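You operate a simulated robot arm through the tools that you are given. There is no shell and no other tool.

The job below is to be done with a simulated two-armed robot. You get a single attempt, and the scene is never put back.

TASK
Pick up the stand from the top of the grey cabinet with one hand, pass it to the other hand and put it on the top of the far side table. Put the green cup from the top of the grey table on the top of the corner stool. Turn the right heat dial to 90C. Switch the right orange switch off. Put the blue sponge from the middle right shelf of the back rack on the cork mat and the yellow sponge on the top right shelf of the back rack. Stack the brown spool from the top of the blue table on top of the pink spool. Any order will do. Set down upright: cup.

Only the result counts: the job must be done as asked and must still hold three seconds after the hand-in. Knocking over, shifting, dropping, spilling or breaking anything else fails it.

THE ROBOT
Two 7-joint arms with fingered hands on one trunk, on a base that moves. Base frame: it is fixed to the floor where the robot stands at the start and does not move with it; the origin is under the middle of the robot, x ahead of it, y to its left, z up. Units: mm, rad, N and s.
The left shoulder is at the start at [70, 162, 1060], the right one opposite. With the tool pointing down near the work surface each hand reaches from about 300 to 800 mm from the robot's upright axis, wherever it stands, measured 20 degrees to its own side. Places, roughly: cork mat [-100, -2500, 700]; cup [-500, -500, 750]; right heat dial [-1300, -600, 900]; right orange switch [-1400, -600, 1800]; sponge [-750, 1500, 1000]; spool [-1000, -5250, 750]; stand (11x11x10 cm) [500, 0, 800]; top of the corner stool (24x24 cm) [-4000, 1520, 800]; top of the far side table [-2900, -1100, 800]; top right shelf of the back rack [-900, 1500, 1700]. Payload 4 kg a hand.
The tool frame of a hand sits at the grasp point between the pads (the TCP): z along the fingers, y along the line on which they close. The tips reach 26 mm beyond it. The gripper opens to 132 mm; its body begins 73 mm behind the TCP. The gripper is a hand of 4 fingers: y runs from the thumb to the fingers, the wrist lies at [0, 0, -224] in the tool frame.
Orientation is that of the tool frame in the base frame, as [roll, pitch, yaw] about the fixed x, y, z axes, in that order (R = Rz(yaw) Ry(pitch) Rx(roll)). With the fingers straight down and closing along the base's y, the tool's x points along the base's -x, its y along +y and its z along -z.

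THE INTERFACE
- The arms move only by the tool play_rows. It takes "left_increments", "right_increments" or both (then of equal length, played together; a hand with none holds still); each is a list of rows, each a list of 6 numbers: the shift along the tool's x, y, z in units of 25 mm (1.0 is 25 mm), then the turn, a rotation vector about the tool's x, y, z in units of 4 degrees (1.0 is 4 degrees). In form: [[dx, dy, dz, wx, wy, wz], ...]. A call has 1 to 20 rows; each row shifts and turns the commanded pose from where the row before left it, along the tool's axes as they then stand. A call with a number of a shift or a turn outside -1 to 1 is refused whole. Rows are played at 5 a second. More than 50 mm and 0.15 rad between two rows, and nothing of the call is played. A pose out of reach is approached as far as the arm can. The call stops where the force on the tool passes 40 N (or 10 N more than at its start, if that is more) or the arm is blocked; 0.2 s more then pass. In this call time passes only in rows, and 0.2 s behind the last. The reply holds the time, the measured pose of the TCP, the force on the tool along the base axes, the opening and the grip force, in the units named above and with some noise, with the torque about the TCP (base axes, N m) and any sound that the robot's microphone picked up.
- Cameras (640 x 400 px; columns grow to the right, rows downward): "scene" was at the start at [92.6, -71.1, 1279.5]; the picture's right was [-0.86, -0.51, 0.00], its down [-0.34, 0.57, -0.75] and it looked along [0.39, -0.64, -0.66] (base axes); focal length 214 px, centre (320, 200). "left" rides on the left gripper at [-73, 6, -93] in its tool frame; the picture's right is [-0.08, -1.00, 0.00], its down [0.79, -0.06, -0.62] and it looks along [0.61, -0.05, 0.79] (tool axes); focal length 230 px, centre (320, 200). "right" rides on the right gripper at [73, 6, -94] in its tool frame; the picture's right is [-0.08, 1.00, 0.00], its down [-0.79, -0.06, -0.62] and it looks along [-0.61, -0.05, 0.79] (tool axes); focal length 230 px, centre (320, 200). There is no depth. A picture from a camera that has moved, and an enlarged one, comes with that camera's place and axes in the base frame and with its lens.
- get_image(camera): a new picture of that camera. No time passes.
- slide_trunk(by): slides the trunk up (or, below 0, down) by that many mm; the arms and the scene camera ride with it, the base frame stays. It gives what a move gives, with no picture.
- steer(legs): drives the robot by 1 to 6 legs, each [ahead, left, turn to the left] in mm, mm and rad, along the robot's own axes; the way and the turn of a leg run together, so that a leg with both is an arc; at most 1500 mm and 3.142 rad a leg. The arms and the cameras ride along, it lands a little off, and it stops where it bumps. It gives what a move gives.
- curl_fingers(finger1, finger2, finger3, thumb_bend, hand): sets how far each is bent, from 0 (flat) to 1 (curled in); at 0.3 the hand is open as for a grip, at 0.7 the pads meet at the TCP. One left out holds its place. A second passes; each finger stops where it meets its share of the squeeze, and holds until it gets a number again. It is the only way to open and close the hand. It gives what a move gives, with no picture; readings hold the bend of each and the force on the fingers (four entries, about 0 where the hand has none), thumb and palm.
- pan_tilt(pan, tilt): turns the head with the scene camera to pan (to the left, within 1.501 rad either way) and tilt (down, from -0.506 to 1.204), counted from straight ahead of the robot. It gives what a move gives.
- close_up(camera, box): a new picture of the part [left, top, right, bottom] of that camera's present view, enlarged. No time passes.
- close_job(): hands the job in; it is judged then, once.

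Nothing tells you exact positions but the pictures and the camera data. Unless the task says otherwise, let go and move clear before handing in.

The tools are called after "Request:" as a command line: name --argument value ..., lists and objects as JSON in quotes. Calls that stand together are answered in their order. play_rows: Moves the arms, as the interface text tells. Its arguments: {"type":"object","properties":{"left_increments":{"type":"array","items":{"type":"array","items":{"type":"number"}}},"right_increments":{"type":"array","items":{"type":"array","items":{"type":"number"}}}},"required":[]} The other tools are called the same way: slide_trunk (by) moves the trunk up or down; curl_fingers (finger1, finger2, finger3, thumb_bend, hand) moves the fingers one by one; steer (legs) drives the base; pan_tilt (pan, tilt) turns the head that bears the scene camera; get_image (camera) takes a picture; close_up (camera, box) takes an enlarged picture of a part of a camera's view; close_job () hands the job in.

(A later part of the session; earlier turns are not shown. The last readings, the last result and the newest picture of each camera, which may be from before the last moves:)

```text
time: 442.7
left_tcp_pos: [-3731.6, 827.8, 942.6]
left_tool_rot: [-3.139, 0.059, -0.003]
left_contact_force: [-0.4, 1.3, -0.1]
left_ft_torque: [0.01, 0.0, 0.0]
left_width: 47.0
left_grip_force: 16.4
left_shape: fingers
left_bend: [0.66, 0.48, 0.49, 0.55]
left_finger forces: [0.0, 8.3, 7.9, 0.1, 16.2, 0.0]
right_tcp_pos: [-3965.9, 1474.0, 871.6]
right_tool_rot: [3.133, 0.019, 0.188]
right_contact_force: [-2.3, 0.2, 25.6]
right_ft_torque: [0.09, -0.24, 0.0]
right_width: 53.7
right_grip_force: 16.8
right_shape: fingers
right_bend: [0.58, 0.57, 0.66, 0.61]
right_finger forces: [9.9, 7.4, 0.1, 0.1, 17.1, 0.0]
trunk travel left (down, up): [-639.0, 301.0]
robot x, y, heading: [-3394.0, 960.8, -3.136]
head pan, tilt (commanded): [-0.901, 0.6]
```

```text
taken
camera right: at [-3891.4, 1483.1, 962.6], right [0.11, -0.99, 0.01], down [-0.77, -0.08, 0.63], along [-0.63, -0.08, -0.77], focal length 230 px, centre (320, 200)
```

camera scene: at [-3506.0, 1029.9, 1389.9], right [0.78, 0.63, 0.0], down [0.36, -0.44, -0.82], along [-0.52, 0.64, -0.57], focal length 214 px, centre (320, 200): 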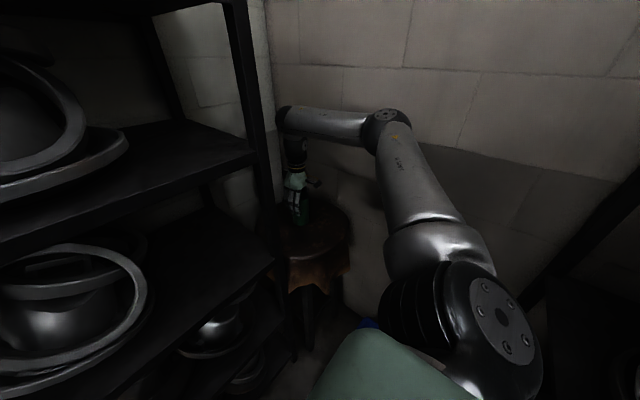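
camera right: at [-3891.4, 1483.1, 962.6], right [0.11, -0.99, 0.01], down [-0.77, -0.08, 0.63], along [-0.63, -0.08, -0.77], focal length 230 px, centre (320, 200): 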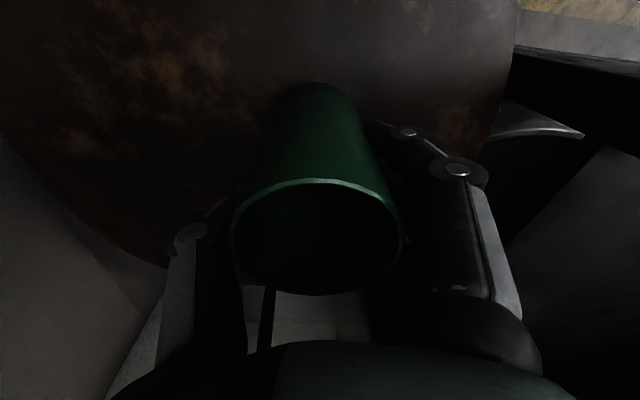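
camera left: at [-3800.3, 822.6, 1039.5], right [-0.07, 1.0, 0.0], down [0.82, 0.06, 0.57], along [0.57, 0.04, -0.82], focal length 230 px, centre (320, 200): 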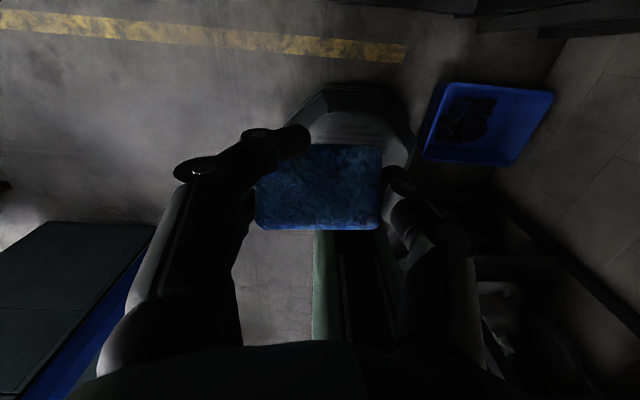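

The cup stands on the stool, pressed a bit firmly. I will relieve the pressure slightly and open the hand.

Request:
play_rows --right_increments '[[0, 0, -0.14, 0, 0, 0], [0, 0, 0, 0, 0, 0]]'

Request:
curl_fingers --hand "right" --finger1 0.42 --finger2 0.42 --finger3 0.42 --thumb_bend 0.42

Request:
get_image --camera "right"

Request:
close_up --camera "scene" --box '[240, 140, 400, 240]'

```text
time: 443.3
left_tcp_pos: [-3732.8, 829.7, 941.3]
left_tool_rot: [3.141, 0.057, -0.004]
left_contact_force: [-0.1, -0.1, 0.7]
left_ft_torque: [-0.02, -0.01, -0.01]
left_width: 47.0
left_grip_force: 16.4
left_shape: fingers
left_bend: [0.66, 0.48, 0.49, 0.55]
left_finger forces: [0.0, 8.3, 7.8, 0.0, 16.2, 0.0]
right_tcp_pos: [-3966.6, 1476.0, 871.7]
right_tool_rot: [3.132, 0.014, 0.188]
right_contact_force: [1.0, -1.4, 9.9]
right_ft_torque: [-0.03, -0.14, -0.02]
right_width: 53.7
right_grip_force: 15.7
right_shape: fingers
right_bend: [0.57, 0.56, 0.66, 0.61]
right_finger forces: [9.8, 7.2, 0.2, 0.0, 14.0, 0.1]
trunk travel left (down, up): [-639.0, 301.0]
robot x, y, heading: [-3398.2, 962.9, -3.132]
head pan, tilt (commanded): [-0.901, 0.6]
```

```text
time: 444.3
left_tcp_pos: [-3733.6, 830.9, 941.7]
left_tool_rot: [3.141, 0.057, -0.003]
left_contact_force: [-0.1, -0.7, -0.1]
left_ft_torque: [0.03, -0.02, -0.01]
left_width: 46.6
left_grip_force: 16.0
left_shape: fingers
left_bend: [0.66, 0.48, 0.49, 0.55]
left_finger forces: [0.0, 8.3, 7.9, 0.0, 16.2, 0.0]
right_tcp_pos: [-3968.1, 1476.8, 871.7]
right_tool_rot: [3.13, 0.017, 0.188]
right_contact_force: [0.4, 0.5, -0.5]
right_ft_torque: [0.0, 0.03, 0.01]
right_width: 96.4
right_grip_force: 0.0
right_shape: fingers
right_bend: [0.42, 0.42, 0.42, 0.42]
right_finger forces: [0.0, 0.1, 0.0, 0.0, 0.0, 0.0]
trunk travel left (down, up): [-639.0, 301.0]
robot x, y, heading: [-3401.4, 963.9, -3.13]
head pan, tilt (commanded): [-0.901, 0.6]
```

```text
taken
camera right: at [-3893.0, 1485.2, 963.8], right [0.11, -0.99, 0.01], down [-0.77, -0.08, 0.63], along [-0.62, -0.08, -0.78], focal length 230 px, centre (320, 200)
```

right: 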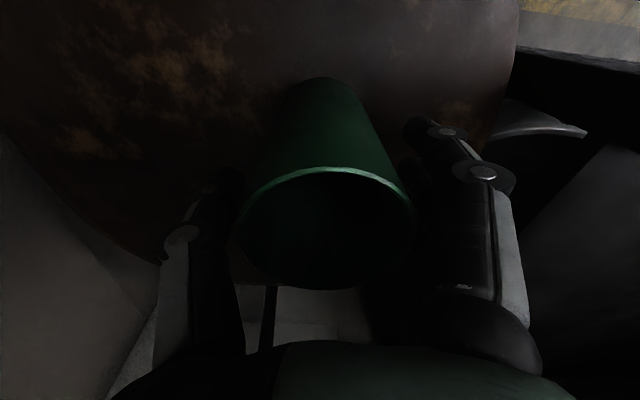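

```text
4.00 times, centred on (320, 190) of scene
camera zoom: at [-3504.5, 1030.0, 1390.1], right [0.78, 0.63, 0.0], down [0.35, -0.44, -0.83], along [-0.52, 0.64, -0.56], focal length 858 px, centre (320, 240)
```

zoom: 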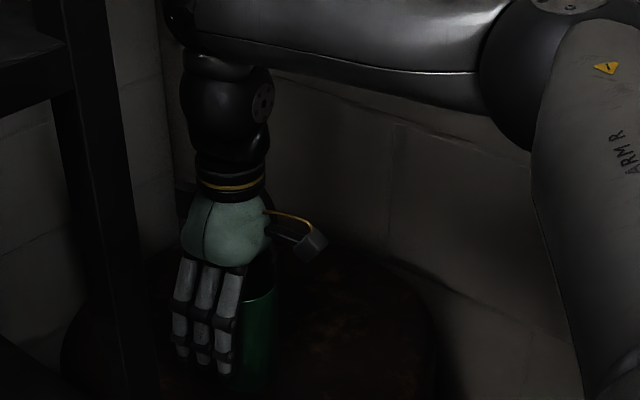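

The cup stands free and upright. I will lift the hand straight up off it.

Request:
play_rows --right_increments '[[0, 0, -0.5, 0, 0, 0], [0, 0, -0.8, 0, 0, 0], [0, 0, -1, 0, 0, 0], [0, 0, -1, 0, 0, 0], [0, 0, -1, 0, 0, 0], [0, 0, -1, 0, 0, 0]]'

Request:
get_image --camera "right"

Request:
close_up --camera "scene" --box '[240, 140, 400, 240]'

```text
time: 445.7
left_tcp_pos: [-3733.1, 829.9, 941.0]
left_tool_rot: [3.14, 0.059, -0.004]
left_contact_force: [0.1, 0.0, -0.1]
left_ft_torque: [-0.01, -0.01, 0.01]
left_width: 46.8
left_grip_force: 16.0
left_shape: fingers
left_bend: [0.66, 0.48, 0.49, 0.55]
left_finger forces: [0.0, 8.2, 7.8, 0.0, 16.2, 0.1]
right_tcp_pos: [-3966.6, 1478.1, 1003.6]
right_tool_rot: [3.132, 0.019, 0.187]
right_contact_force: [-0.4, -0.4, -0.2]
right_ft_torque: [-0.01, 0.01, 0.03]
right_width: 96.6
right_grip_force: 0.0
right_shape: fingers
right_bend: [0.42, 0.42, 0.42, 0.42]
right_finger forces: [0.0, 0.0, 0.0, 0.1, 0.1, 0.0]
trunk travel left (down, up): [-639.0, 301.0]
robot x, y, heading: [-3395.7, 961.7, -3.134]
head pan, tilt (commanded): [-0.901, 0.6]
```

```text
taken
camera right: at [-3890.8, 1486.7, 1096.0], right [0.11, -0.99, 0.01], down [-0.77, -0.08, 0.63], along [-0.62, -0.08, -0.78], focal length 230 px, centre (320, 200)
```

right: 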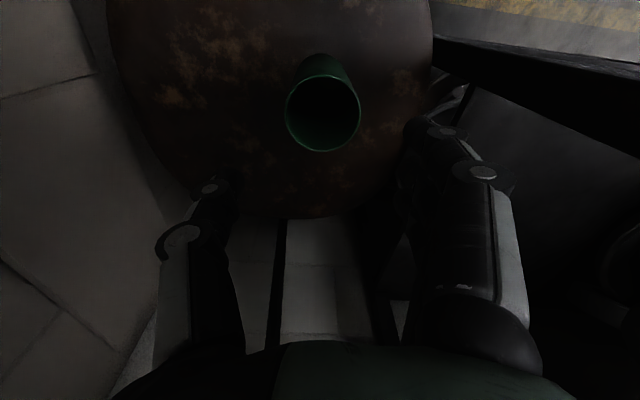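

```text
4.00 times, centred on (320, 190) of scene
camera zoom: at [-3504.2, 1029.2, 1390.1], right [0.78, 0.63, 0.0], down [0.35, -0.44, -0.83], along [-0.52, 0.64, -0.56], focal length 858 px, centre (320, 240)
```

zoom: 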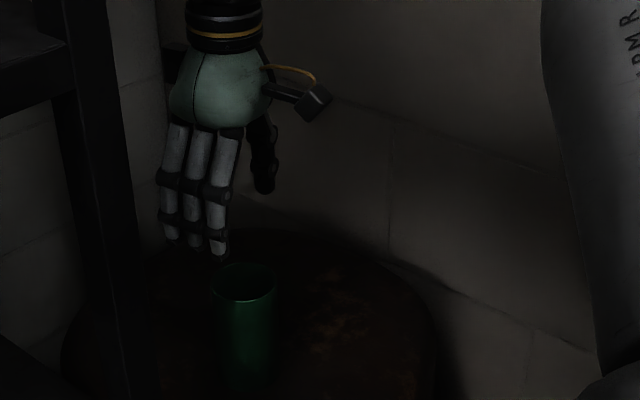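

The cup stands upright on the stool. I will pull the right hand back to the east, clear of the rack.

Request:
play_rows --right_increments '[[0.5, 0.1, -0.5, 0, 0, 0], [0.94, 0.18, -0.3, 0, 0, 0], [0.94, 0.18, 0, 0, 0, 0], [0.94, 0.18, 0, 0, 0, 0], [0.94, 0.18, 0, 0, 0, 0], [0.94, 0.18, 0, 0, 0, 0], [0.94, 0.4, 0, 0, 0, 0], [0.94, 0.4, 0, 0, 0, 0]]'

Request:
get_image --camera "right"

Request:
get_image --camera "scene"

```text
time: 447.5
left_tcp_pos: [-3733.1, 830.0, 941.6]
left_tool_rot: [3.141, 0.056, -0.006]
left_contact_force: [-0.1, -0.1, -0.2]
left_ft_torque: [-0.02, 0.0, -0.01]
left_width: 46.7
left_grip_force: 16.3
left_shape: fingers
left_bend: [0.66, 0.48, 0.49, 0.55]
left_finger forces: [0.0, 8.3, 7.8, 0.0, 16.2, 0.0]
right_tcp_pos: [-3857.8, 1430.0, 967.4]
right_tool_rot: [3.13, 0.017, 0.189]
right_contact_force: [-0.2, -0.8, 1.1]
right_ft_torque: [0.03, 0.02, -0.03]
right_width: 96.4
right_grip_force: 0.1
right_shape: fingers
right_bend: [0.42, 0.42, 0.42, 0.42]
right_finger forces: [0.0, 0.0, 0.0, 0.1, 0.1, 0.0]
right hand out of reach, approached as far as the arm can: row 3, 4, 5, 6, 7, 8
trunk travel left (down, up): [-639.0, 301.0]
robot x, y, heading: [-3398.1, 960.7, -3.132]
head pan, tilt (commanded): [-0.901, 0.6]
```

```text
taken
camera right: at [-3783.2, 1438.7, 1059.5], right [0.11, -0.99, 0.01], down [-0.77, -0.08, 0.63], along [-0.63, -0.08, -0.78], focal length 230 px, centre (320, 200)
```

right: 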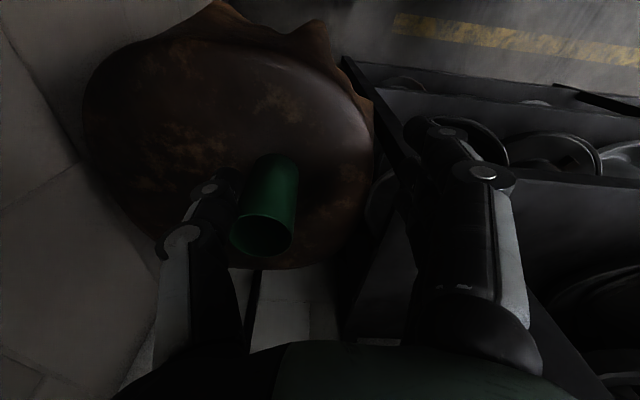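

```text
taken
camera scene: at [-3504.4, 1030.1, 1390.1], right [0.78, 0.63, 0.0], down [0.35, -0.44, -0.83], along [-0.52, 0.64, -0.56], focal length 214 px, centre (320, 200)
```

scene: 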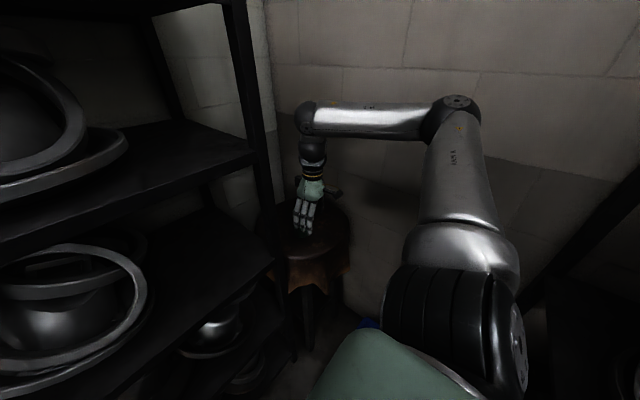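

The cup is upright where I left it. I will now back the robot out diagonally, then slide south, retracing my way in.

Request:
steer --legs '[[-55, 60, 0], [0, 200, 0]]'

Request:
get_image --camera "scene"

```text
time: 449.8
left_tcp_pos: [-3676.6, 571.2, 941.1]
left_tool_rot: [3.14, 0.058, -0.007]
left_contact_force: [-0.9, 0.2, -0.1]
left_ft_torque: [-0.03, 0.02, 0.01]
left_width: 47.3
left_grip_force: 15.6
left_shape: fingers
left_bend: [0.66, 0.48, 0.49, 0.55]
left_finger forces: [0.1, 8.3, 7.9, 0.1, 16.4, 0.0]
right_tcp_pos: [-3799.5, 1171.4, 967.3]
right_tool_rot: [3.131, 0.019, 0.185]
right_contact_force: [-0.2, 0.3, -0.4]
right_ft_torque: [0.0, 0.0, 0.0]
right_width: 96.4
right_grip_force: 0.0
right_shape: fingers
right_bend: [0.42, 0.42, 0.42, 0.42]
right_finger forces: [0.0, 0.1, 0.1, 0.0, 0.1, 0.0]
trunk travel left (down, up): [-639.0, 301.0]
robot x, y, heading: [-3341.3, 703.0, -3.137]
head pan, tilt (commanded): [-0.901, 0.6]
```

```text
taken
camera scene: at [-3447.5, 770.1, 1390.1], right [0.78, 0.63, 0.0], down [0.35, -0.44, -0.82], along [-0.52, 0.64, -0.57], focal length 214 px, centre (320, 200)
```

scene: 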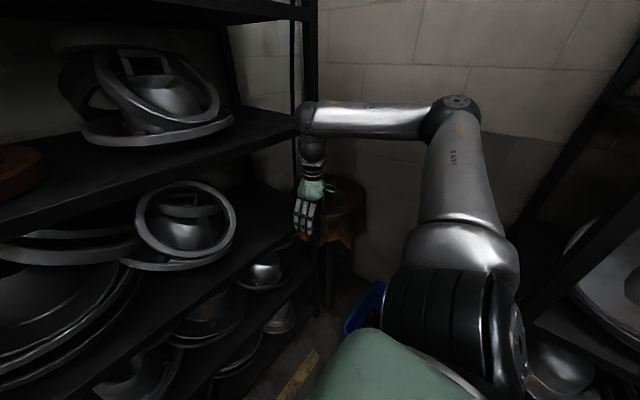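

I will slide further south, back up east a bit, and bring the right hand in to a compact pose before turning.

Request:
steer --legs '[[0, 150, 0], [-250, 0, 0]]'

Request:
play_rows --right_increments '[[-0.3, 0.95, 0, 0, 0, 0], [-0.3, 0.95, 0, 0, 0, 0], [-0.3, 0.95, 0, 0, 0, 0], [-0.3, 0.95, 0, 0, 0, 0], [-0.3, 0.95, 0, 0, 0, 0], [-0.3, 0.95, 0, 0, 0, 0], [-0.3, 0.95, 0, 0, 0, 0], [-0.3, 0.95, 0, 0, 0, 0], [-0.3, 0.95, 0, 0, 0, 0], [-0.3, 0.95, 0, 0, 0, 0], [-0.3, 0.95, 0, 0, 0, 0], [-0.3, 0.95, 0, 0, 0, 0], [-0.3, 0.95, -0.3, 0, 0, 0], [-0.3, 0.95, -0.3, 0, 0, 0]]'

Request:
pan_tilt --pan 0.0 --tilt 0.5

Request:
get_image --camera "scene"

```text
time: 452.6
left_tcp_pos: [-3433.2, 422.4, 942.1]
left_tool_rot: [3.14, 0.057, -0.008]
left_contact_force: [-0.8, -0.3, -0.2]
left_ft_torque: [0.01, -0.03, 0.0]
left_width: 47.0
left_grip_force: 16.4
left_shape: fingers
left_bend: [0.66, 0.48, 0.49, 0.55]
left_finger forces: [0.0, 8.4, 7.9, 0.0, 16.3, 0.0]
right_tcp_pos: [-3553.9, 1020.6, 966.9]
right_tool_rot: [3.132, 0.016, 0.184]
right_contact_force: [0.6, 0.3, 0.3]
right_ft_torque: [0.01, -0.01, 0.0]
right_width: 96.7
right_grip_force: 0.0
right_shape: fingers
right_bend: [0.42, 0.42, 0.42, 0.42]
right_finger forces: [0.1, 0.0, 0.0, 0.0, 0.0, 0.0]
trunk travel left (down, up): [-639.0, 301.0]
robot x, y, heading: [-3096.3, 551.2, -3.137]
head pan, tilt (commanded): [-0.901, 0.6]
```

```text
time: 455.6
left_tcp_pos: [-3432.2, 421.1, 940.6]
left_tool_rot: [-3.141, 0.056, -0.009]
left_contact_force: [0.1, 0.2, 0.7]
left_ft_torque: [0.0, -0.03, 0.0]
left_width: 47.0
left_grip_force: 16.4
left_shape: fingers
left_bend: [0.66, 0.48, 0.49, 0.55]
left_finger forces: [0.1, 8.3, 7.8, 0.0, 16.3, 0.0]
right_tcp_pos: [-3598.3, 674.9, 985.7]
right_tool_rot: [3.13, 0.018, 0.183]
right_contact_force: [-0.4, -0.3, -0.1]
right_ft_torque: [0.04, -0.03, -0.02]
right_width: 96.4
right_grip_force: 0.0
right_shape: fingers
right_bend: [0.42, 0.42, 0.42, 0.42]
right_finger forces: [0.0, 0.1, 0.0, 0.1, 0.0, 0.0]
trunk travel left (down, up): [-639.0, 301.0]
robot x, y, heading: [-3095.8, 551.4, -3.137]
head pan, tilt (commanded): [-0.901, 0.6]
```

```text
time: 456.8
left_tcp_pos: [-3432.2, 423.0, 940.8]
left_tool_rot: [3.14, 0.058, -0.009]
left_contact_force: [0.7, 0.2, 0.5]
left_ft_torque: [0.01, 0.0, 0.0]
left_width: 46.7
left_grip_force: 16.0
left_shape: fingers
left_bend: [0.66, 0.48, 0.49, 0.55]
left_finger forces: [0.0, 8.2, 7.7, 0.1, 16.3, 0.0]
right_tcp_pos: [-3597.9, 675.9, 985.2]
right_tool_rot: [3.131, 0.018, 0.183]
right_contact_force: [-0.8, 1.0, -0.5]
right_ft_torque: [0.01, 0.01, -0.01]
right_width: 96.2
right_grip_force: 0.0
right_shape: fingers
right_bend: [0.42, 0.42, 0.42, 0.42]
right_finger forces: [0.1, 0.0, 0.0, 0.0, 0.0, 0.0]
trunk travel left (down, up): [-639.0, 301.0]
robot x, y, heading: [-3098.5, 550.7, -3.137]
head pan, tilt (commanded): [0.0, 0.499]
```

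```text
taken
camera scene: at [-3238.8, 551.2, 1399.1], right [0.0, 1.0, 0.0], down [0.48, 0.0, -0.88], along [-0.88, 0.0, -0.48], focal length 214 px, centre (320, 200)
```

scene: 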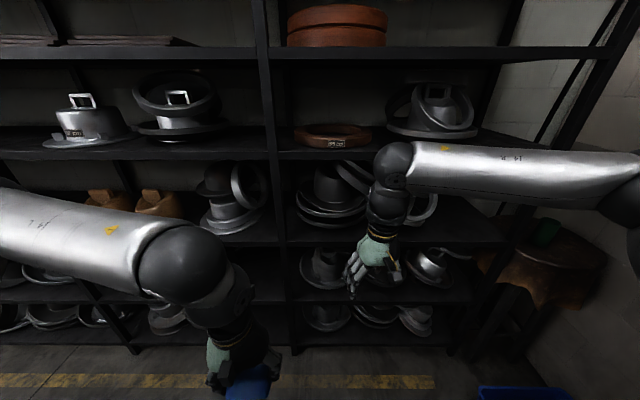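

The cup is visible on the stool. I will move forward a little, turn left to face south, and centre myself in the corridor.

Request:
steer --legs '[[180, 0, 0], [0, 0, 1.571], [0, -150, 0]]'

Request:
get_image --camera "scene"

```text
time: 461.6
left_tcp_pos: [-3189.0, 207.2, 945.1]
left_tool_rot: [3.134, 0.061, 1.448]
left_contact_force: [0.3, -0.1, 0.2]
left_ft_torque: [-0.03, 0.0, 0.0]
left_width: 47.1
left_grip_force: 16.2
left_shape: fingers
left_bend: [0.66, 0.48, 0.49, 0.55]
left_finger forces: [0.1, 8.3, 7.8, 0.0, 16.3, 0.0]
right_tcp_pos: [-3458.6, 68.5, 987.7]
right_tool_rot: [3.128, 0.022, 1.645]
right_contact_force: [0.7, 0.5, 0.3]
right_ft_torque: [0.03, -0.01, -0.03]
right_width: 96.8
right_grip_force: 0.0
right_shape: fingers
right_bend: [0.42, 0.42, 0.42, 0.42]
right_finger forces: [0.0, 0.1, 0.1, 0.0, 0.0, 0.0]
trunk travel left (down, up): [-639.0, 301.0]
robot x, y, heading: [-3274.0, 549.7, -1.679]
head pan, tilt (commanded): [0.0, 0.499]
stopped in leg 2: the robot was blocked; the commanded pose is now the measured one
```

```text
taken
camera scene: at [-3297.2, 416.5, 1400.1], right [-0.99, 0.1, 0.0], down [0.05, 0.47, -0.88], along [-0.09, -0.88, -0.47], focal length 214 px, centre (320, 200)
```

scene: 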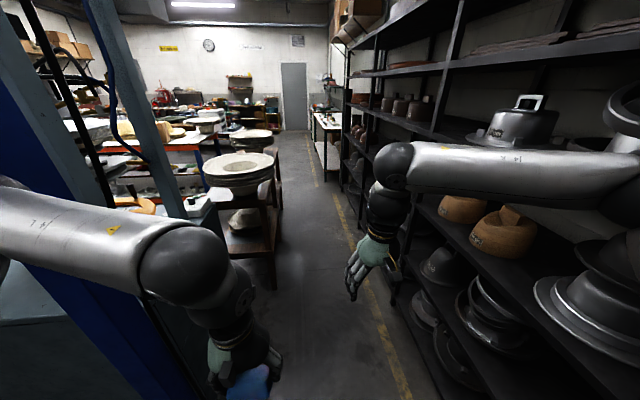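

The left arm touched the post during the turn. I will move sideways away from it and then finish the turn.

Request:
steer --legs '[[0, -140, 0], [0, 0, 0.11]]'

Request:
pan_tilt --pan 0.9 --tilt 0.4

Request:
get_image --camera "scene"

```text
time: 463.5
left_tcp_pos: [-3290.5, 228.4, 941.4]
left_tool_rot: [3.139, 0.056, 1.559]
left_contact_force: [0.1, -0.2, 0.3]
left_ft_torque: [0.02, -0.01, -0.01]
left_width: 46.9
left_grip_force: 16.3
left_shape: fingers
left_bend: [0.66, 0.48, 0.49, 0.55]
left_finger forces: [0.0, 8.3, 7.8, 0.0, 16.3, 0.0]
right_tcp_pos: [-3542.8, 61.3, 984.6]
right_tool_rot: [3.13, 0.016, 1.756]
right_contact_force: [0.8, -0.6, 0.6]
right_ft_torque: [-0.03, -0.02, 0.0]
right_width: 96.9
right_grip_force: 0.1
right_shape: fingers
right_bend: [0.42, 0.42, 0.42, 0.42]
right_finger forces: [0.0, 0.0, 0.1, 0.1, 0.0, 0.0]
trunk travel left (down, up): [-639.0, 301.0]
robot x, y, heading: [-3420.8, 561.4, -1.561]
head pan, tilt (commanded): [0.0, 0.499]
```

```text
time: 464.7
left_tcp_pos: [-3289.6, 227.1, 942.4]
left_tool_rot: [3.139, 0.054, 1.56]
left_contact_force: [-0.1, 0.5, -0.6]
left_ft_torque: [0.02, 0.02, 0.02]
left_width: 47.0
left_grip_force: 15.6
left_shape: fingers
left_bend: [0.66, 0.48, 0.49, 0.55]
left_finger forces: [0.1, 8.2, 7.9, 0.0, 16.3, 0.1]
right_tcp_pos: [-3542.6, 61.9, 984.1]
right_tool_rot: [3.132, 0.017, 1.755]
right_contact_force: [-0.3, 0.2, 0.5]
right_ft_torque: [0.0, -0.01, 0.03]
right_width: 96.6
right_grip_force: 0.0
right_shape: fingers
right_bend: [0.42, 0.42, 0.42, 0.42]
right_finger forces: [0.1, 0.0, 0.0, 0.0, 0.0, 0.0]
trunk travel left (down, up): [-639.0, 301.0]
robot x, y, heading: [-3422.1, 564.0, -1.569]
head pan, tilt (commanded): [0.901, 0.4]
```

```text
taken
camera scene: at [-3346.3, 456.3, 1408.3], right [-0.62, -0.79, 0.0], down [-0.31, 0.24, -0.92], along [0.73, -0.57, -0.39], focal length 214 px, centre (320, 200)
```

scene: 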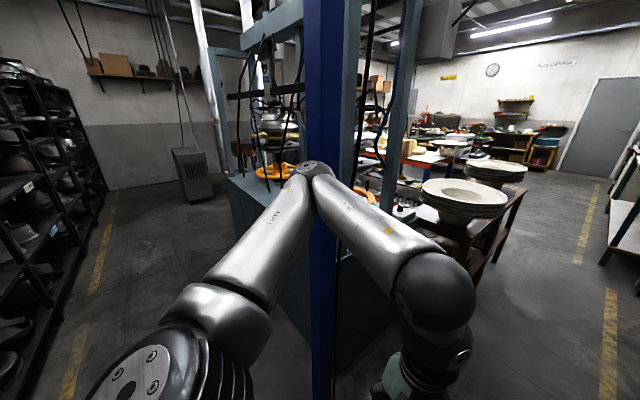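

The left elbow sticks out because that hand is tucked in. I will extend the left hand forward to narrow the elbow before passing the post.

Request:
play_rows --left_increments '[[-1, -0.2, -0.2, 0, 0, 0], [-1, -0.2, -0.2, 0, 0, 0], [-1, -0.2, -0.2, 0, 0, 0], [-1, -0.2, -0.2, 0, 0, 0], [-1, -0.2, -0.2, 0, 0, 0], [-1, -0.2, -0.2, 0, 0, 0], [-1, -0.2, -0.2, 0, 0, 0], [-1, -0.2, -0.2, 0, 0, 0]]'

Request:
get_image --camera "scene"

```text
time: 466.5
left_tcp_pos: [-3334.8, 31.1, 993.4]
left_tool_rot: [3.138, 0.055, 1.557]
left_contact_force: [-0.5, 0.5, -0.1]
left_ft_torque: [0.0, 0.0, 0.05]
left_width: 47.0
left_grip_force: 16.0
left_shape: fingers
left_bend: [0.66, 0.48, 0.49, 0.55]
left_finger forces: [0.0, 8.3, 7.8, 0.0, 16.3, 0.0]
right_tcp_pos: [-3542.2, 60.4, 984.9]
right_tool_rot: [3.13, 0.015, 1.756]
right_contact_force: [-0.6, 0.0, -0.3]
right_ft_torque: [-0.01, 0.02, 0.01]
right_width: 96.8
right_grip_force: 0.1
right_shape: fingers
right_bend: [0.42, 0.42, 0.42, 0.42]
right_finger forces: [0.0, 0.0, 0.0, 0.0, 0.0, 0.0]
trunk travel left (down, up): [-639.0, 301.0]
robot x, y, heading: [-3425.5, 561.8, -1.559]
head pan, tilt (commanded): [0.901, 0.4]
```

```text
taken
camera scene: at [-3347.2, 455.8, 1408.3], right [-0.62, -0.79, 0.0], down [-0.31, 0.24, -0.92], along [0.73, -0.57, -0.39], focal length 214 px, centre (320, 200)
```

scene: 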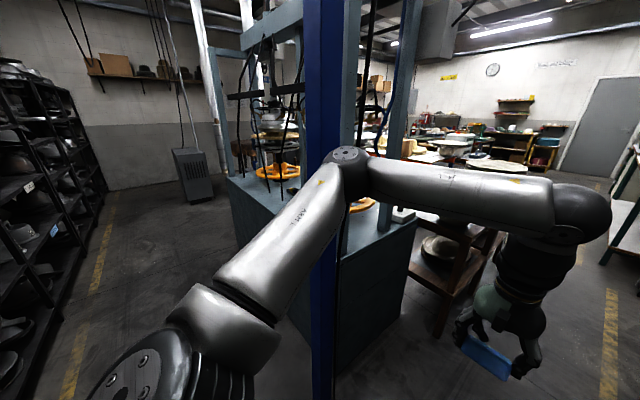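

The elbow now clears the post. I will drive south down the corridor past the tables.

Request:
steer --legs '[[900, 0, 0], [850, 0, 0]]'

Request:
pan_tilt --pan 0.2 --tilt 0.4

Request:
get_image --camera "scene"

Request:
pan_tilt --pan 1.0 --tilt 0.5

Request:
get_image --camera "scene"

```text
time: 475.3
left_tcp_pos: [-3290.9, -1701.9, 993.6]
left_tool_rot: [3.139, 0.057, 1.581]
left_contact_force: [-0.5, 0.0, 0.8]
left_ft_torque: [0.01, 0.0, -0.01]
left_width: 46.8
left_grip_force: 16.7
left_shape: fingers
left_bend: [0.66, 0.48, 0.49, 0.55]
left_finger forces: [0.1, 8.3, 7.8, 0.0, 16.3, 0.0]
right_tcp_pos: [-3499.9, -1679.9, 985.3]
right_tool_rot: [3.131, 0.018, 1.778]
right_contact_force: [0.5, -0.6, 0.1]
right_ft_torque: [0.0, -0.01, 0.05]
right_width: 96.8
right_grip_force: 0.2
right_shape: fingers
right_bend: [0.42, 0.42, 0.42, 0.42]
right_finger forces: [0.1, 0.0, 0.1, 0.1, 0.0, 0.0]
trunk travel left (down, up): [-639.0, 301.0]
robot x, y, heading: [-3391.2, -1174.6, -1.541]
head pan, tilt (commanded): [0.901, 0.4]
```

```text
time: 476.4
left_tcp_pos: [-3290.0, -1702.6, 992.7]
left_tool_rot: [3.139, 0.056, 1.579]
left_contact_force: [-0.5, -0.8, -0.1]
left_ft_torque: [0.02, 0.04, 0.02]
left_width: 47.0
left_grip_force: 16.6
left_shape: fingers
left_bend: [0.66, 0.48, 0.49, 0.55]
left_finger forces: [0.1, 8.3, 7.9, 0.1, 16.3, 0.1]
right_tcp_pos: [-3498.9, -1678.9, 984.9]
right_tool_rot: [3.13, 0.017, 1.778]
right_contact_force: [0.3, 0.9, -1.0]
right_ft_torque: [-0.02, -0.02, -0.01]
right_width: 96.7
right_grip_force: 0.0
right_shape: fingers
right_bend: [0.42, 0.42, 0.42, 0.42]
right_finger forces: [0.0, 0.0, 0.0, 0.0, 0.0, 0.0]
trunk travel left (down, up): [-639.0, 301.0]
robot x, y, heading: [-3384.8, -1179.1, -1.542]
head pan, tilt (commanded): [0.201, 0.4]
```

```text
taken
camera scene: at [-3365.4, -1314.0, 1408.3], right [-0.97, -0.23, 0.0], down [-0.09, 0.38, -0.92], along [0.21, -0.9, -0.39], focal length 214 px, centre (320, 200)
```

scene: 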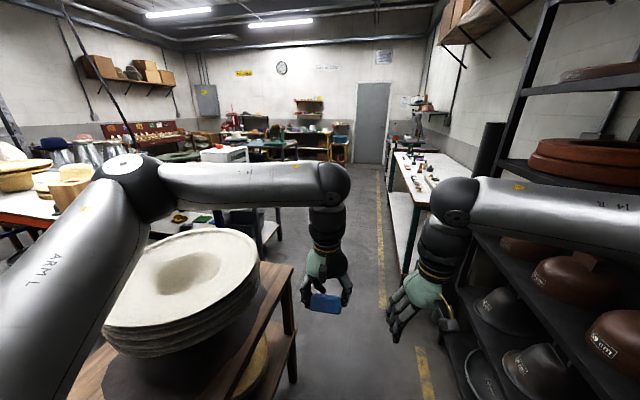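

```text
time: 477.5
left_tcp_pos: [-3289.7, -1703.2, 993.6]
left_tool_rot: [3.139, 0.057, 1.582]
left_contact_force: [0.1, -0.4, -0.5]
left_ft_torque: [0.01, 0.01, 0.01]
left_width: 47.0
left_grip_force: 16.9
left_shape: fingers
left_bend: [0.66, 0.48, 0.49, 0.55]
left_finger forces: [0.0, 8.3, 7.9, 0.1, 16.3, 0.1]
right_tcp_pos: [-3498.7, -1678.9, 984.4]
right_tool_rot: [3.131, 0.018, 1.778]
right_contact_force: [-0.8, 0.4, -0.1]
right_ft_torque: [0.01, -0.01, -0.02]
right_width: 96.6
right_grip_force: 0.0
right_shape: fingers
right_bend: [0.42, 0.42, 0.42, 0.42]
right_finger forces: [0.0, 0.1, 0.0, 0.1, 0.0, 0.1]
trunk travel left (down, up): [-639.0, 301.0]
robot x, y, heading: [-3391.8, -1174.6, -1.55]
head pan, tilt (commanded): [1.0, 0.499]
```

```text
taken
camera scene: at [-3308.7, -1270.8, 1399.2], right [-0.52, -0.86, 0.0], down [-0.41, 0.25, -0.88], along [0.75, -0.45, -0.48], focal length 214 px, centre (320, 200)
```

scene: 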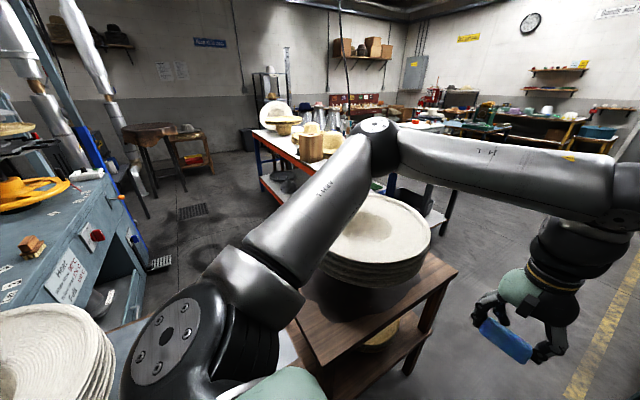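

The corridor continues clear to the south wall. I will drive on to about y = -2900 and look east for the way round the hat table.

Request:
steer --legs '[[900, 0, -0.02], [850, 0, 0]]'

Request:
pan_tilt --pan 0.9 --tilt 0.4

Request:
get_image --camera "scene"

Request:
pan_tilt --pan 0.1 --tilt 0.4

Request:
get_image --camera "scene"

```text
time: 486.4
left_tcp_pos: [-3267.4, -3474.7, 994.7]
left_tool_rot: [3.138, 0.055, 1.565]
left_contact_force: [-0.2, -0.1, -0.9]
left_ft_torque: [-0.01, 0.04, -0.05]
left_width: 46.8
left_grip_force: 16.4
left_shape: fingers
left_bend: [0.66, 0.48, 0.49, 0.55]
left_finger forces: [0.0, 8.2, 7.8, 0.0, 16.3, 0.1]
right_tcp_pos: [-3476.1, -3447.9, 985.0]
right_tool_rot: [3.132, 0.017, 1.764]
right_contact_force: [-0.6, -0.2, 0.0]
right_ft_torque: [0.0, -0.02, 0.01]
right_width: 96.6
right_grip_force: 0.1
right_shape: fingers
right_bend: [0.42, 0.42, 0.42, 0.42]
right_finger forces: [0.0, 0.0, 0.0, 0.1, 0.1, 0.0]
trunk travel left (down, up): [-639.0, 301.0]
robot x, y, heading: [-3355.3, -2947.7, -1.557]
head pan, tilt (commanded): [1.0, 0.499]
```

```text
time: 487.1
left_tcp_pos: [-3267.2, -3474.6, 992.6]
left_tool_rot: [3.137, 0.056, 1.565]
left_contact_force: [0.0, -0.7, -0.7]
left_ft_torque: [-0.02, 0.02, 0.0]
left_width: 46.6
left_grip_force: 16.0
left_shape: fingers
left_bend: [0.66, 0.48, 0.49, 0.55]
left_finger forces: [0.0, 8.2, 7.8, 0.0, 16.3, 0.0]
right_tcp_pos: [-3474.7, -3447.8, 984.5]
right_tool_rot: [3.13, 0.017, 1.763]
right_contact_force: [1.2, -0.8, 0.1]
right_ft_torque: [-0.01, 0.01, -0.02]
right_width: 96.7
right_grip_force: 0.1
right_shape: fingers
right_bend: [0.42, 0.42, 0.42, 0.42]
right_finger forces: [0.0, 0.1, 0.0, 0.1, 0.0, 0.1]
trunk travel left (down, up): [-639.0, 301.0]
robot x, y, heading: [-3357.6, -2952.7, -1.556]
head pan, tilt (commanded): [0.901, 0.4]
```

```text
taken
camera scene: at [-3282.8, -3051.1, 1408.2], right [-0.61, -0.79, 0.0], down [-0.31, 0.24, -0.92], along [0.73, -0.56, -0.39], focal length 214 px, centre (320, 200)
```

scene: 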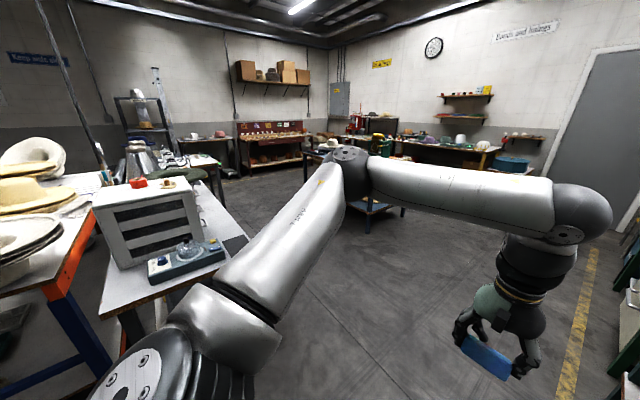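

```text
time: 488.2
left_tcp_pos: [-3267.3, -3475.6, 992.7]
left_tool_rot: [3.139, 0.056, 1.566]
left_contact_force: [0.7, -0.2, -1.4]
left_ft_torque: [0.03, -0.01, -0.03]
left_width: 47.0
left_grip_force: 16.4
left_shape: fingers
left_bend: [0.66, 0.48, 0.49, 0.55]
left_finger forces: [0.0, 8.3, 7.8, 0.0, 16.3, 0.0]
right_tcp_pos: [-3476.5, -3447.9, 985.7]
right_tool_rot: [3.132, 0.018, 1.764]
right_contact_force: [0.4, -0.6, 0.2]
right_ft_torque: [-0.01, 0.0, 0.01]
right_width: 96.3
right_grip_force: 0.0
right_shape: fingers
right_bend: [0.42, 0.42, 0.42, 0.42]
right_finger forces: [0.0, 0.0, 0.0, 0.0, 0.1, 0.0]
trunk travel left (down, up): [-639.0, 301.0]
robot x, y, heading: [-3353.3, -2946.2, -1.55]
head pan, tilt (commanded): [0.099, 0.4]
```

```text
taken
camera scene: at [-3345.6, -3086.5, 1408.3], right [-0.99, -0.12, 0.0], down [-0.04, 0.39, -0.92], along [0.11, -0.91, -0.39], focal length 214 px, centre (320, 200)
```

scene: 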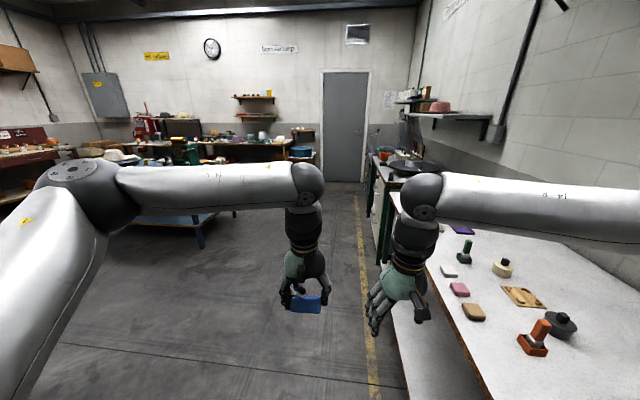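

The southern area is open, with a blue table further east where the spools should be. I will drive south a bit more, turn left, and head east.

Request:
steer --legs '[[950, 0, 0], [0, 0, 1.55]]'

Request:
pan_tilt --pan -0.2 --tilt 0.35

Request:
get_image --camera "scene"

```text
time: 496.9
left_tcp_pos: [-2808.9, -3828.2, 993.9]
left_tool_rot: [3.137, 0.055, 3.082]
left_contact_force: [-0.1, 0.6, -0.4]
left_ft_torque: [0.0, 0.01, 0.0]
left_width: 46.7
left_grip_force: 16.7
left_shape: fingers
left_bend: [0.66, 0.48, 0.49, 0.55]
left_finger forces: [0.0, 8.2, 7.8, 0.0, 16.3, 0.0]
right_tcp_pos: [-2846.9, -4036.0, 985.6]
right_tool_rot: [3.132, 0.015, -3.004]
right_contact_force: [-0.1, 0.0, -0.1]
right_ft_torque: [0.02, -0.03, 0.04]
right_width: 96.5
right_grip_force: 0.1
right_shape: fingers
right_bend: [0.42, 0.42, 0.42, 0.42]
right_finger forces: [0.1, 0.0, 0.1, 0.1, 0.0, 0.0]
trunk travel left (down, up): [-639.0, 301.0]
robot x, y, heading: [-3343.5, -3889.1, -0.036]
head pan, tilt (commanded): [0.099, 0.4]
```

```text
time: 497.7
left_tcp_pos: [-2808.9, -3829.8, 993.9]
left_tool_rot: [3.137, 0.056, 3.081]
left_contact_force: [-0.5, 0.3, -0.2]
left_ft_torque: [0.03, -0.02, -0.03]
left_width: 46.9
left_grip_force: 16.1
left_shape: fingers
left_bend: [0.66, 0.48, 0.49, 0.55]
left_finger forces: [0.0, 8.2, 7.8, 0.2, 16.4, 0.1]
right_tcp_pos: [-2848.1, -4035.9, 983.3]
right_tool_rot: [3.133, 0.017, -3.002]
right_contact_force: [0.4, -0.5, -0.6]
right_ft_torque: [0.0, 0.04, 0.01]
right_width: 96.6
right_grip_force: 0.1
right_shape: fingers
right_bend: [0.42, 0.42, 0.42, 0.42]
right_finger forces: [0.0, 0.0, 0.1, 0.1, 0.1, 0.1]
trunk travel left (down, up): [-639.0, 301.0]
robot x, y, heading: [-3341.4, -3889.4, -0.04]
head pan, tilt (commanded): [-0.201, 0.351]
```

```text
taken
camera scene: at [-3203.2, -3912.2, 1412.8], right [-0.24, -0.97, 0.0], down [-0.33, 0.08, -0.94], along [0.91, -0.22, -0.34], focal length 214 px, centre (320, 200)
```

scene: 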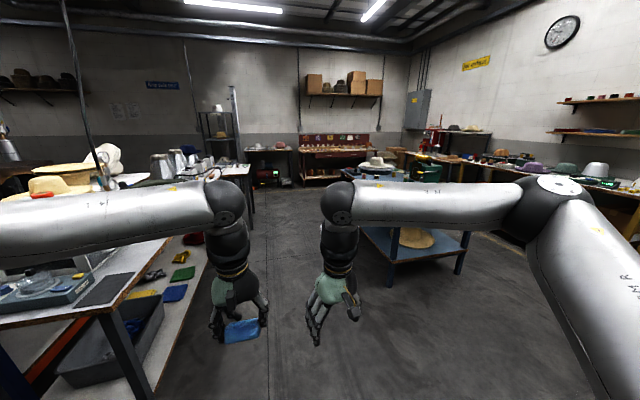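

I can see the blue table ahead on the right. I will drive east to about x = -1050, keeping to the open floor.

Request:
steer --legs '[[0, 0, 0.04], [1100, 0, 0], [1150, 0, 0]]'

Request:
pan_tilt --pan -1.2 --tilt 0.4

Request:
get_image --camera "scene"

Request:
pan_tilt --pan 0.9 --tilt 0.4

Request:
get_image --camera "scene"

```text
time: 509.1
left_tcp_pos: [-575.9, -3754.5, 993.2]
left_tool_rot: [3.138, 0.055, -3.129]
left_contact_force: [-0.7, 0.4, -0.2]
left_ft_torque: [0.0, 0.0, 0.06]
left_width: 46.8
left_grip_force: 16.4
left_shape: fingers
left_bend: [0.66, 0.48, 0.49, 0.55]
left_finger forces: [0.0, 8.5, 7.8, 0.1, 16.3, 0.0]
right_tcp_pos: [-599.0, -3962.3, 985.5]
right_tool_rot: [3.131, 0.016, -2.927]
right_contact_force: [-0.1, 0.7, 0.4]
right_ft_torque: [0.02, -0.01, 0.0]
right_width: 96.6
right_grip_force: 0.0
right_shape: fingers
right_bend: [0.42, 0.42, 0.42, 0.42]
right_finger forces: [0.0, 0.0, 0.0, 0.0, 0.1, 0.0]
trunk travel left (down, up): [-639.0, 301.0]
robot x, y, heading: [-1105.0, -3853.7, 0.034]
head pan, tilt (commanded): [-0.201, 0.351]
```

```text
time: 510.4
left_tcp_pos: [-576.3, -3753.9, 993.4]
left_tool_rot: [3.14, 0.056, -3.126]
left_contact_force: [0.4, -0.4, -0.4]
left_ft_torque: [0.0, 0.01, 0.01]
left_width: 46.9
left_grip_force: 16.3
left_shape: fingers
left_bend: [0.66, 0.48, 0.49, 0.55]
left_finger forces: [0.1, 8.4, 7.8, 0.0, 16.3, 0.0]
right_tcp_pos: [-599.8, -3963.4, 985.0]
right_tool_rot: [3.13, 0.017, -2.928]
right_contact_force: [-0.6, 0.5, 0.2]
right_ft_torque: [0.02, 0.0, 0.01]
right_width: 97.0
right_grip_force: 0.1
right_shape: fingers
right_bend: [0.42, 0.42, 0.42, 0.42]
right_finger forces: [0.0, 0.0, 0.0, 0.0, 0.0, 0.0]
trunk travel left (down, up): [-639.0, 301.0]
robot x, y, heading: [-1107.3, -3856.1, 0.034]
head pan, tilt (commanded): [-1.201, 0.4]
```

```text
taken
camera scene: at [-1018.0, -3936.0, 1408.3], right [-0.92, -0.39, 0.0], down [-0.15, 0.36, -0.92], along [0.36, -0.85, -0.39], focal length 214 px, centre (320, 200)
```

scene: 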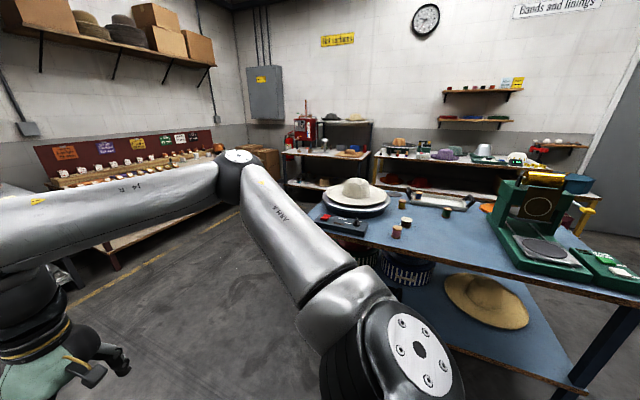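

```text
time: 512.4
left_tcp_pos: [-575.9, -3753.6, 994.1]
left_tool_rot: [3.138, 0.056, -3.127]
left_contact_force: [0.6, -0.3, -0.1]
left_ft_torque: [-0.02, 0.04, -0.01]
left_width: 47.1
left_grip_force: 16.6
left_shape: fingers
left_bend: [0.66, 0.48, 0.49, 0.55]
left_finger forces: [0.0, 8.4, 7.8, 0.0, 16.2, 0.1]
right_tcp_pos: [-598.9, -3962.3, 984.8]
right_tool_rot: [3.131, 0.017, -2.929]
right_contact_force: [-0.3, 0.1, -0.1]
right_ft_torque: [0.01, -0.02, 0.0]
right_width: 96.5
right_grip_force: 0.1
right_shape: fingers
right_bend: [0.42, 0.42, 0.42, 0.42]
right_finger forces: [0.1, 0.1, 0.0, 0.1, 0.1, 0.1]
trunk travel left (down, up): [-639.0, 301.0]
robot x, y, heading: [-1104.6, -3855.1, 0.037]
head pan, tilt (commanded): [0.901, 0.4]
```

```text
taken
camera scene: at [-999.6, -3776.3, 1408.3], right [0.8, -0.59, 0.0], down [-0.23, -0.31, -0.92], along [0.55, 0.74, -0.39], focal length 214 px, centre (320, 200)
```

scene: 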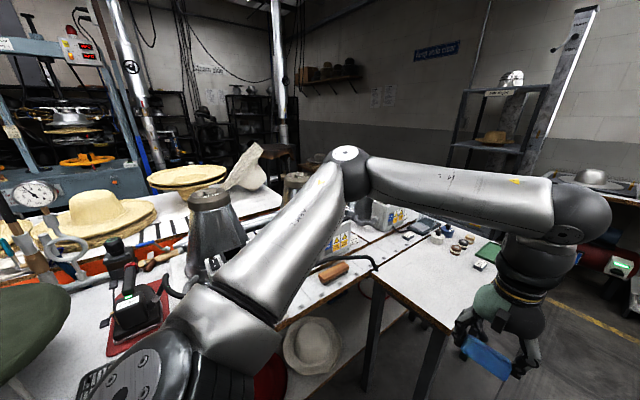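

The blue table has several small spools near its north-east side. I will enlarge that part.

Request:
pan_tilt --pan -1.2 --tilt 0.4

Request:
close_up --camera "scene" --box '[320, 160, 560, 310]'

Request:
close_up --camera "scene" --box '[370, 190, 470, 252]'

```text
time: 514.4
left_tcp_pos: [-576.8, -3753.4, 992.8]
left_tool_rot: [3.137, 0.055, -3.127]
left_contact_force: [-0.7, -0.2, -0.2]
left_ft_torque: [0.02, -0.01, 0.02]
left_width: 46.9
left_grip_force: 16.0
left_shape: fingers
left_bend: [0.66, 0.48, 0.49, 0.55]
left_finger forces: [0.0, 8.3, 7.8, 0.1, 16.2, 0.0]
right_tcp_pos: [-599.1, -3962.7, 984.5]
right_tool_rot: [3.131, 0.018, -2.929]
right_contact_force: [0.0, -0.6, 0.1]
right_ft_torque: [-0.01, 0.01, -0.01]
right_width: 96.4
right_grip_force: 0.0
right_shape: fingers
right_bend: [0.42, 0.42, 0.42, 0.42]
right_finger forces: [0.1, 0.0, 0.1, 0.0, 0.1, 0.0]
trunk travel left (down, up): [-639.0, 301.0]
robot x, y, heading: [-1104.2, -3850.0, 0.037]
head pan, tilt (commanded): [-1.201, 0.4]
```

```text
2.67 times, centred on (440, 235) of scene
camera zoom: at [-1018.0, -3936.0, 1408.3], right [-0.92, -0.39, 0.0], down [-0.15, 0.36, -0.92], along [0.36, -0.85, -0.39], focal length 572 px, centre (0, 107)
```

zoom: 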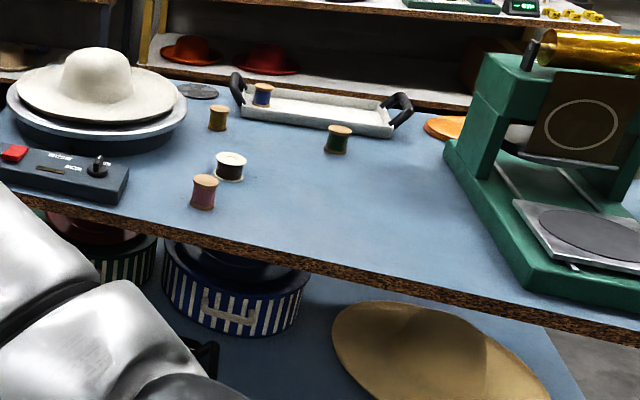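

```text
6.40 times, centred on (420, 221) of scene
camera zoom: at [-1018.0, -3936.0, 1408.3], right [-0.92, -0.39, 0.0], down [-0.15, 0.36, -0.92], along [0.36, -0.85, -0.39], focal length 1373 px, centre (-320, 66)
```

zoom: 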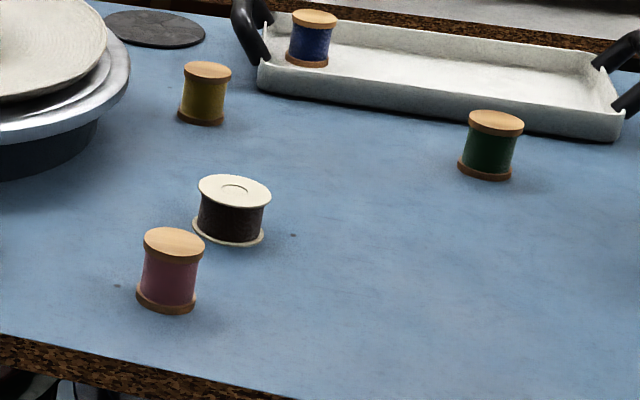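

The brown spool, with white caps, is near [-1046, -5193] and the pink one near [-1002, -5047], on a table at about z = 750. I will turn right to face the table and drive up to it.

Request:
steer --legs '[[0, 0, -1.608], [0, 110, 0], [680, 0, 0]]'

Request:
pan_tilt --pan -0.1 --tilt 0.7

Request:
get_image --camera "scene"

Request:
get_image --camera "right"

```text
time: 522.8
left_tcp_pos: [-884.5, -5060.2, 993.2]
left_tool_rot: [3.14, 0.056, 1.576]
left_contact_force: [1.1, -1.0, -0.1]
left_ft_torque: [0.01, -0.02, 0.0]
left_width: 46.8
left_grip_force: 16.0
left_shape: fingers
left_bend: [0.66, 0.48, 0.49, 0.55]
left_finger forces: [0.0, 8.4, 7.8, 0.0, 16.4, 0.1]
right_tcp_pos: [-1094.2, -5034.8, 985.3]
right_tool_rot: [3.13, 0.018, 1.776]
right_contact_force: [0.2, 0.0, 0.1]
right_ft_torque: [-0.03, 0.02, -0.02]
right_width: 96.7
right_grip_force: 0.0
right_shape: fingers
right_bend: [0.42, 0.42, 0.42, 0.42]
right_finger forces: [0.0, 0.0, 0.1, 0.0, 0.0, 0.0]
trunk travel left (down, up): [-639.0, 301.0]
robot x, y, heading: [-977.7, -4534.8, -1.55]
head pan, tilt (commanded): [-1.201, 0.4]
```

```text
time: 524.1
left_tcp_pos: [-884.7, -5060.5, 993.8]
left_tool_rot: [3.14, 0.055, 1.577]
left_contact_force: [0.2, -0.5, -0.2]
left_ft_torque: [-0.04, -0.02, -0.04]
left_width: 46.8
left_grip_force: 16.4
left_shape: fingers
left_bend: [0.66, 0.48, 0.49, 0.55]
left_finger forces: [0.1, 8.5, 7.8, 0.0, 16.3, 0.0]
right_tcp_pos: [-1092.9, -5035.0, 985.4]
right_tool_rot: [3.131, 0.018, 1.776]
right_contact_force: [-0.2, 0.2, 0.3]
right_ft_torque: [-0.04, 0.0, -0.03]
right_width: 96.9
right_grip_force: 0.1
right_shape: fingers
right_bend: [0.42, 0.42, 0.42, 0.42]
right_finger forces: [0.0, 0.1, 0.1, 0.0, 0.0, 0.0]
trunk travel left (down, up): [-639.0, 301.0]
robot x, y, heading: [-976.9, -4528.9, -1.543]
head pan, tilt (commanded): [-0.099, 0.7]
```

```text
taken
camera scene: at [-985.7, -4665.1, 1381.5], right [-1.0, 0.07, 0.0], down [0.05, 0.64, -0.76], along [-0.06, -0.76, -0.64], focal length 214 px, centre (320, 200)
```

scene: 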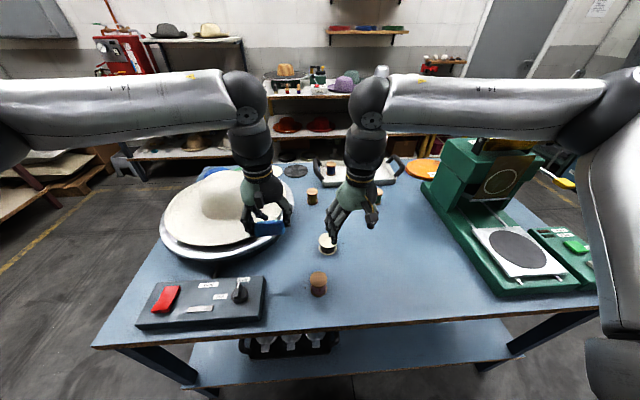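

```text
taken
camera right: at [-1103.4, -4961.7, 1077.2], right [0.99, 0.13, 0.01], down [0.09, -0.77, 0.63], along [0.09, -0.62, -0.78], focal length 230 px, centre (320, 200)
```

right: 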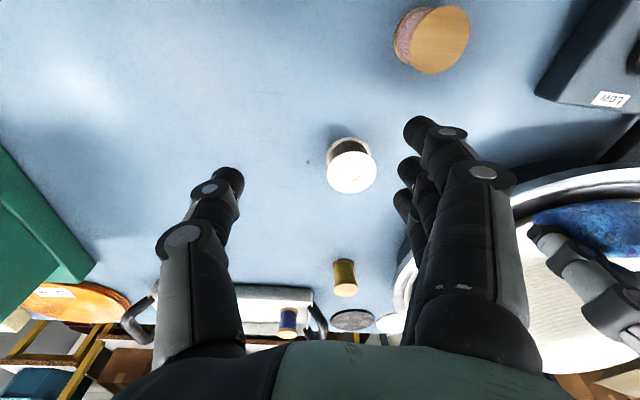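

I am at the blue table with the spools in view of both cameras. I will take close-ups to triangulate them.

Request:
close_up --camera "scene" --box '[280, 220, 380, 300]'

Request:
close_up --camera "right" --box '[300, 0, 500, 200]'

```text
5.00 times, centred on (330, 260) of scene
camera zoom: at [-985.7, -4665.1, 1381.5], right [-1.0, 0.07, 0.0], down [0.05, 0.64, -0.76], along [-0.06, -0.76, -0.64], focal length 1072 px, centre (270, -100)
```

zoom: 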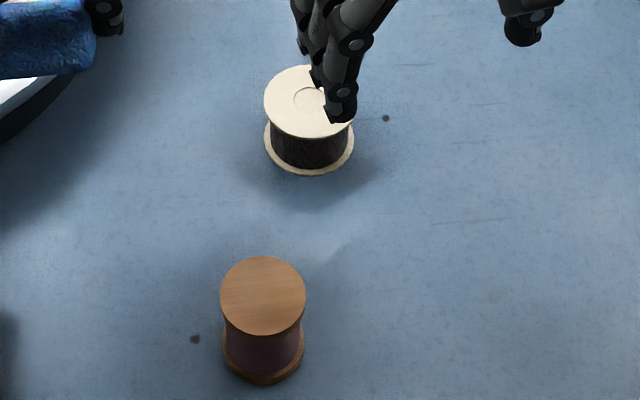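

```text
2.00 times, centred on (400, 100) of right
camera zoom: at [-1103.4, -4961.7, 1077.2], right [0.99, 0.13, 0.01], down [0.09, -0.77, 0.63], along [0.09, -0.62, -0.78], focal length 460 px, centre (160, 400)
```

zoom: 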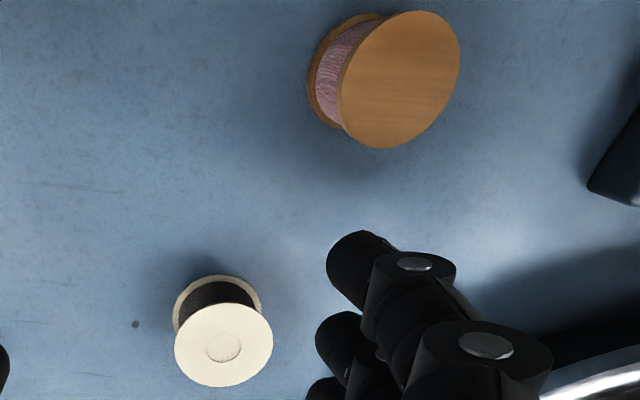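

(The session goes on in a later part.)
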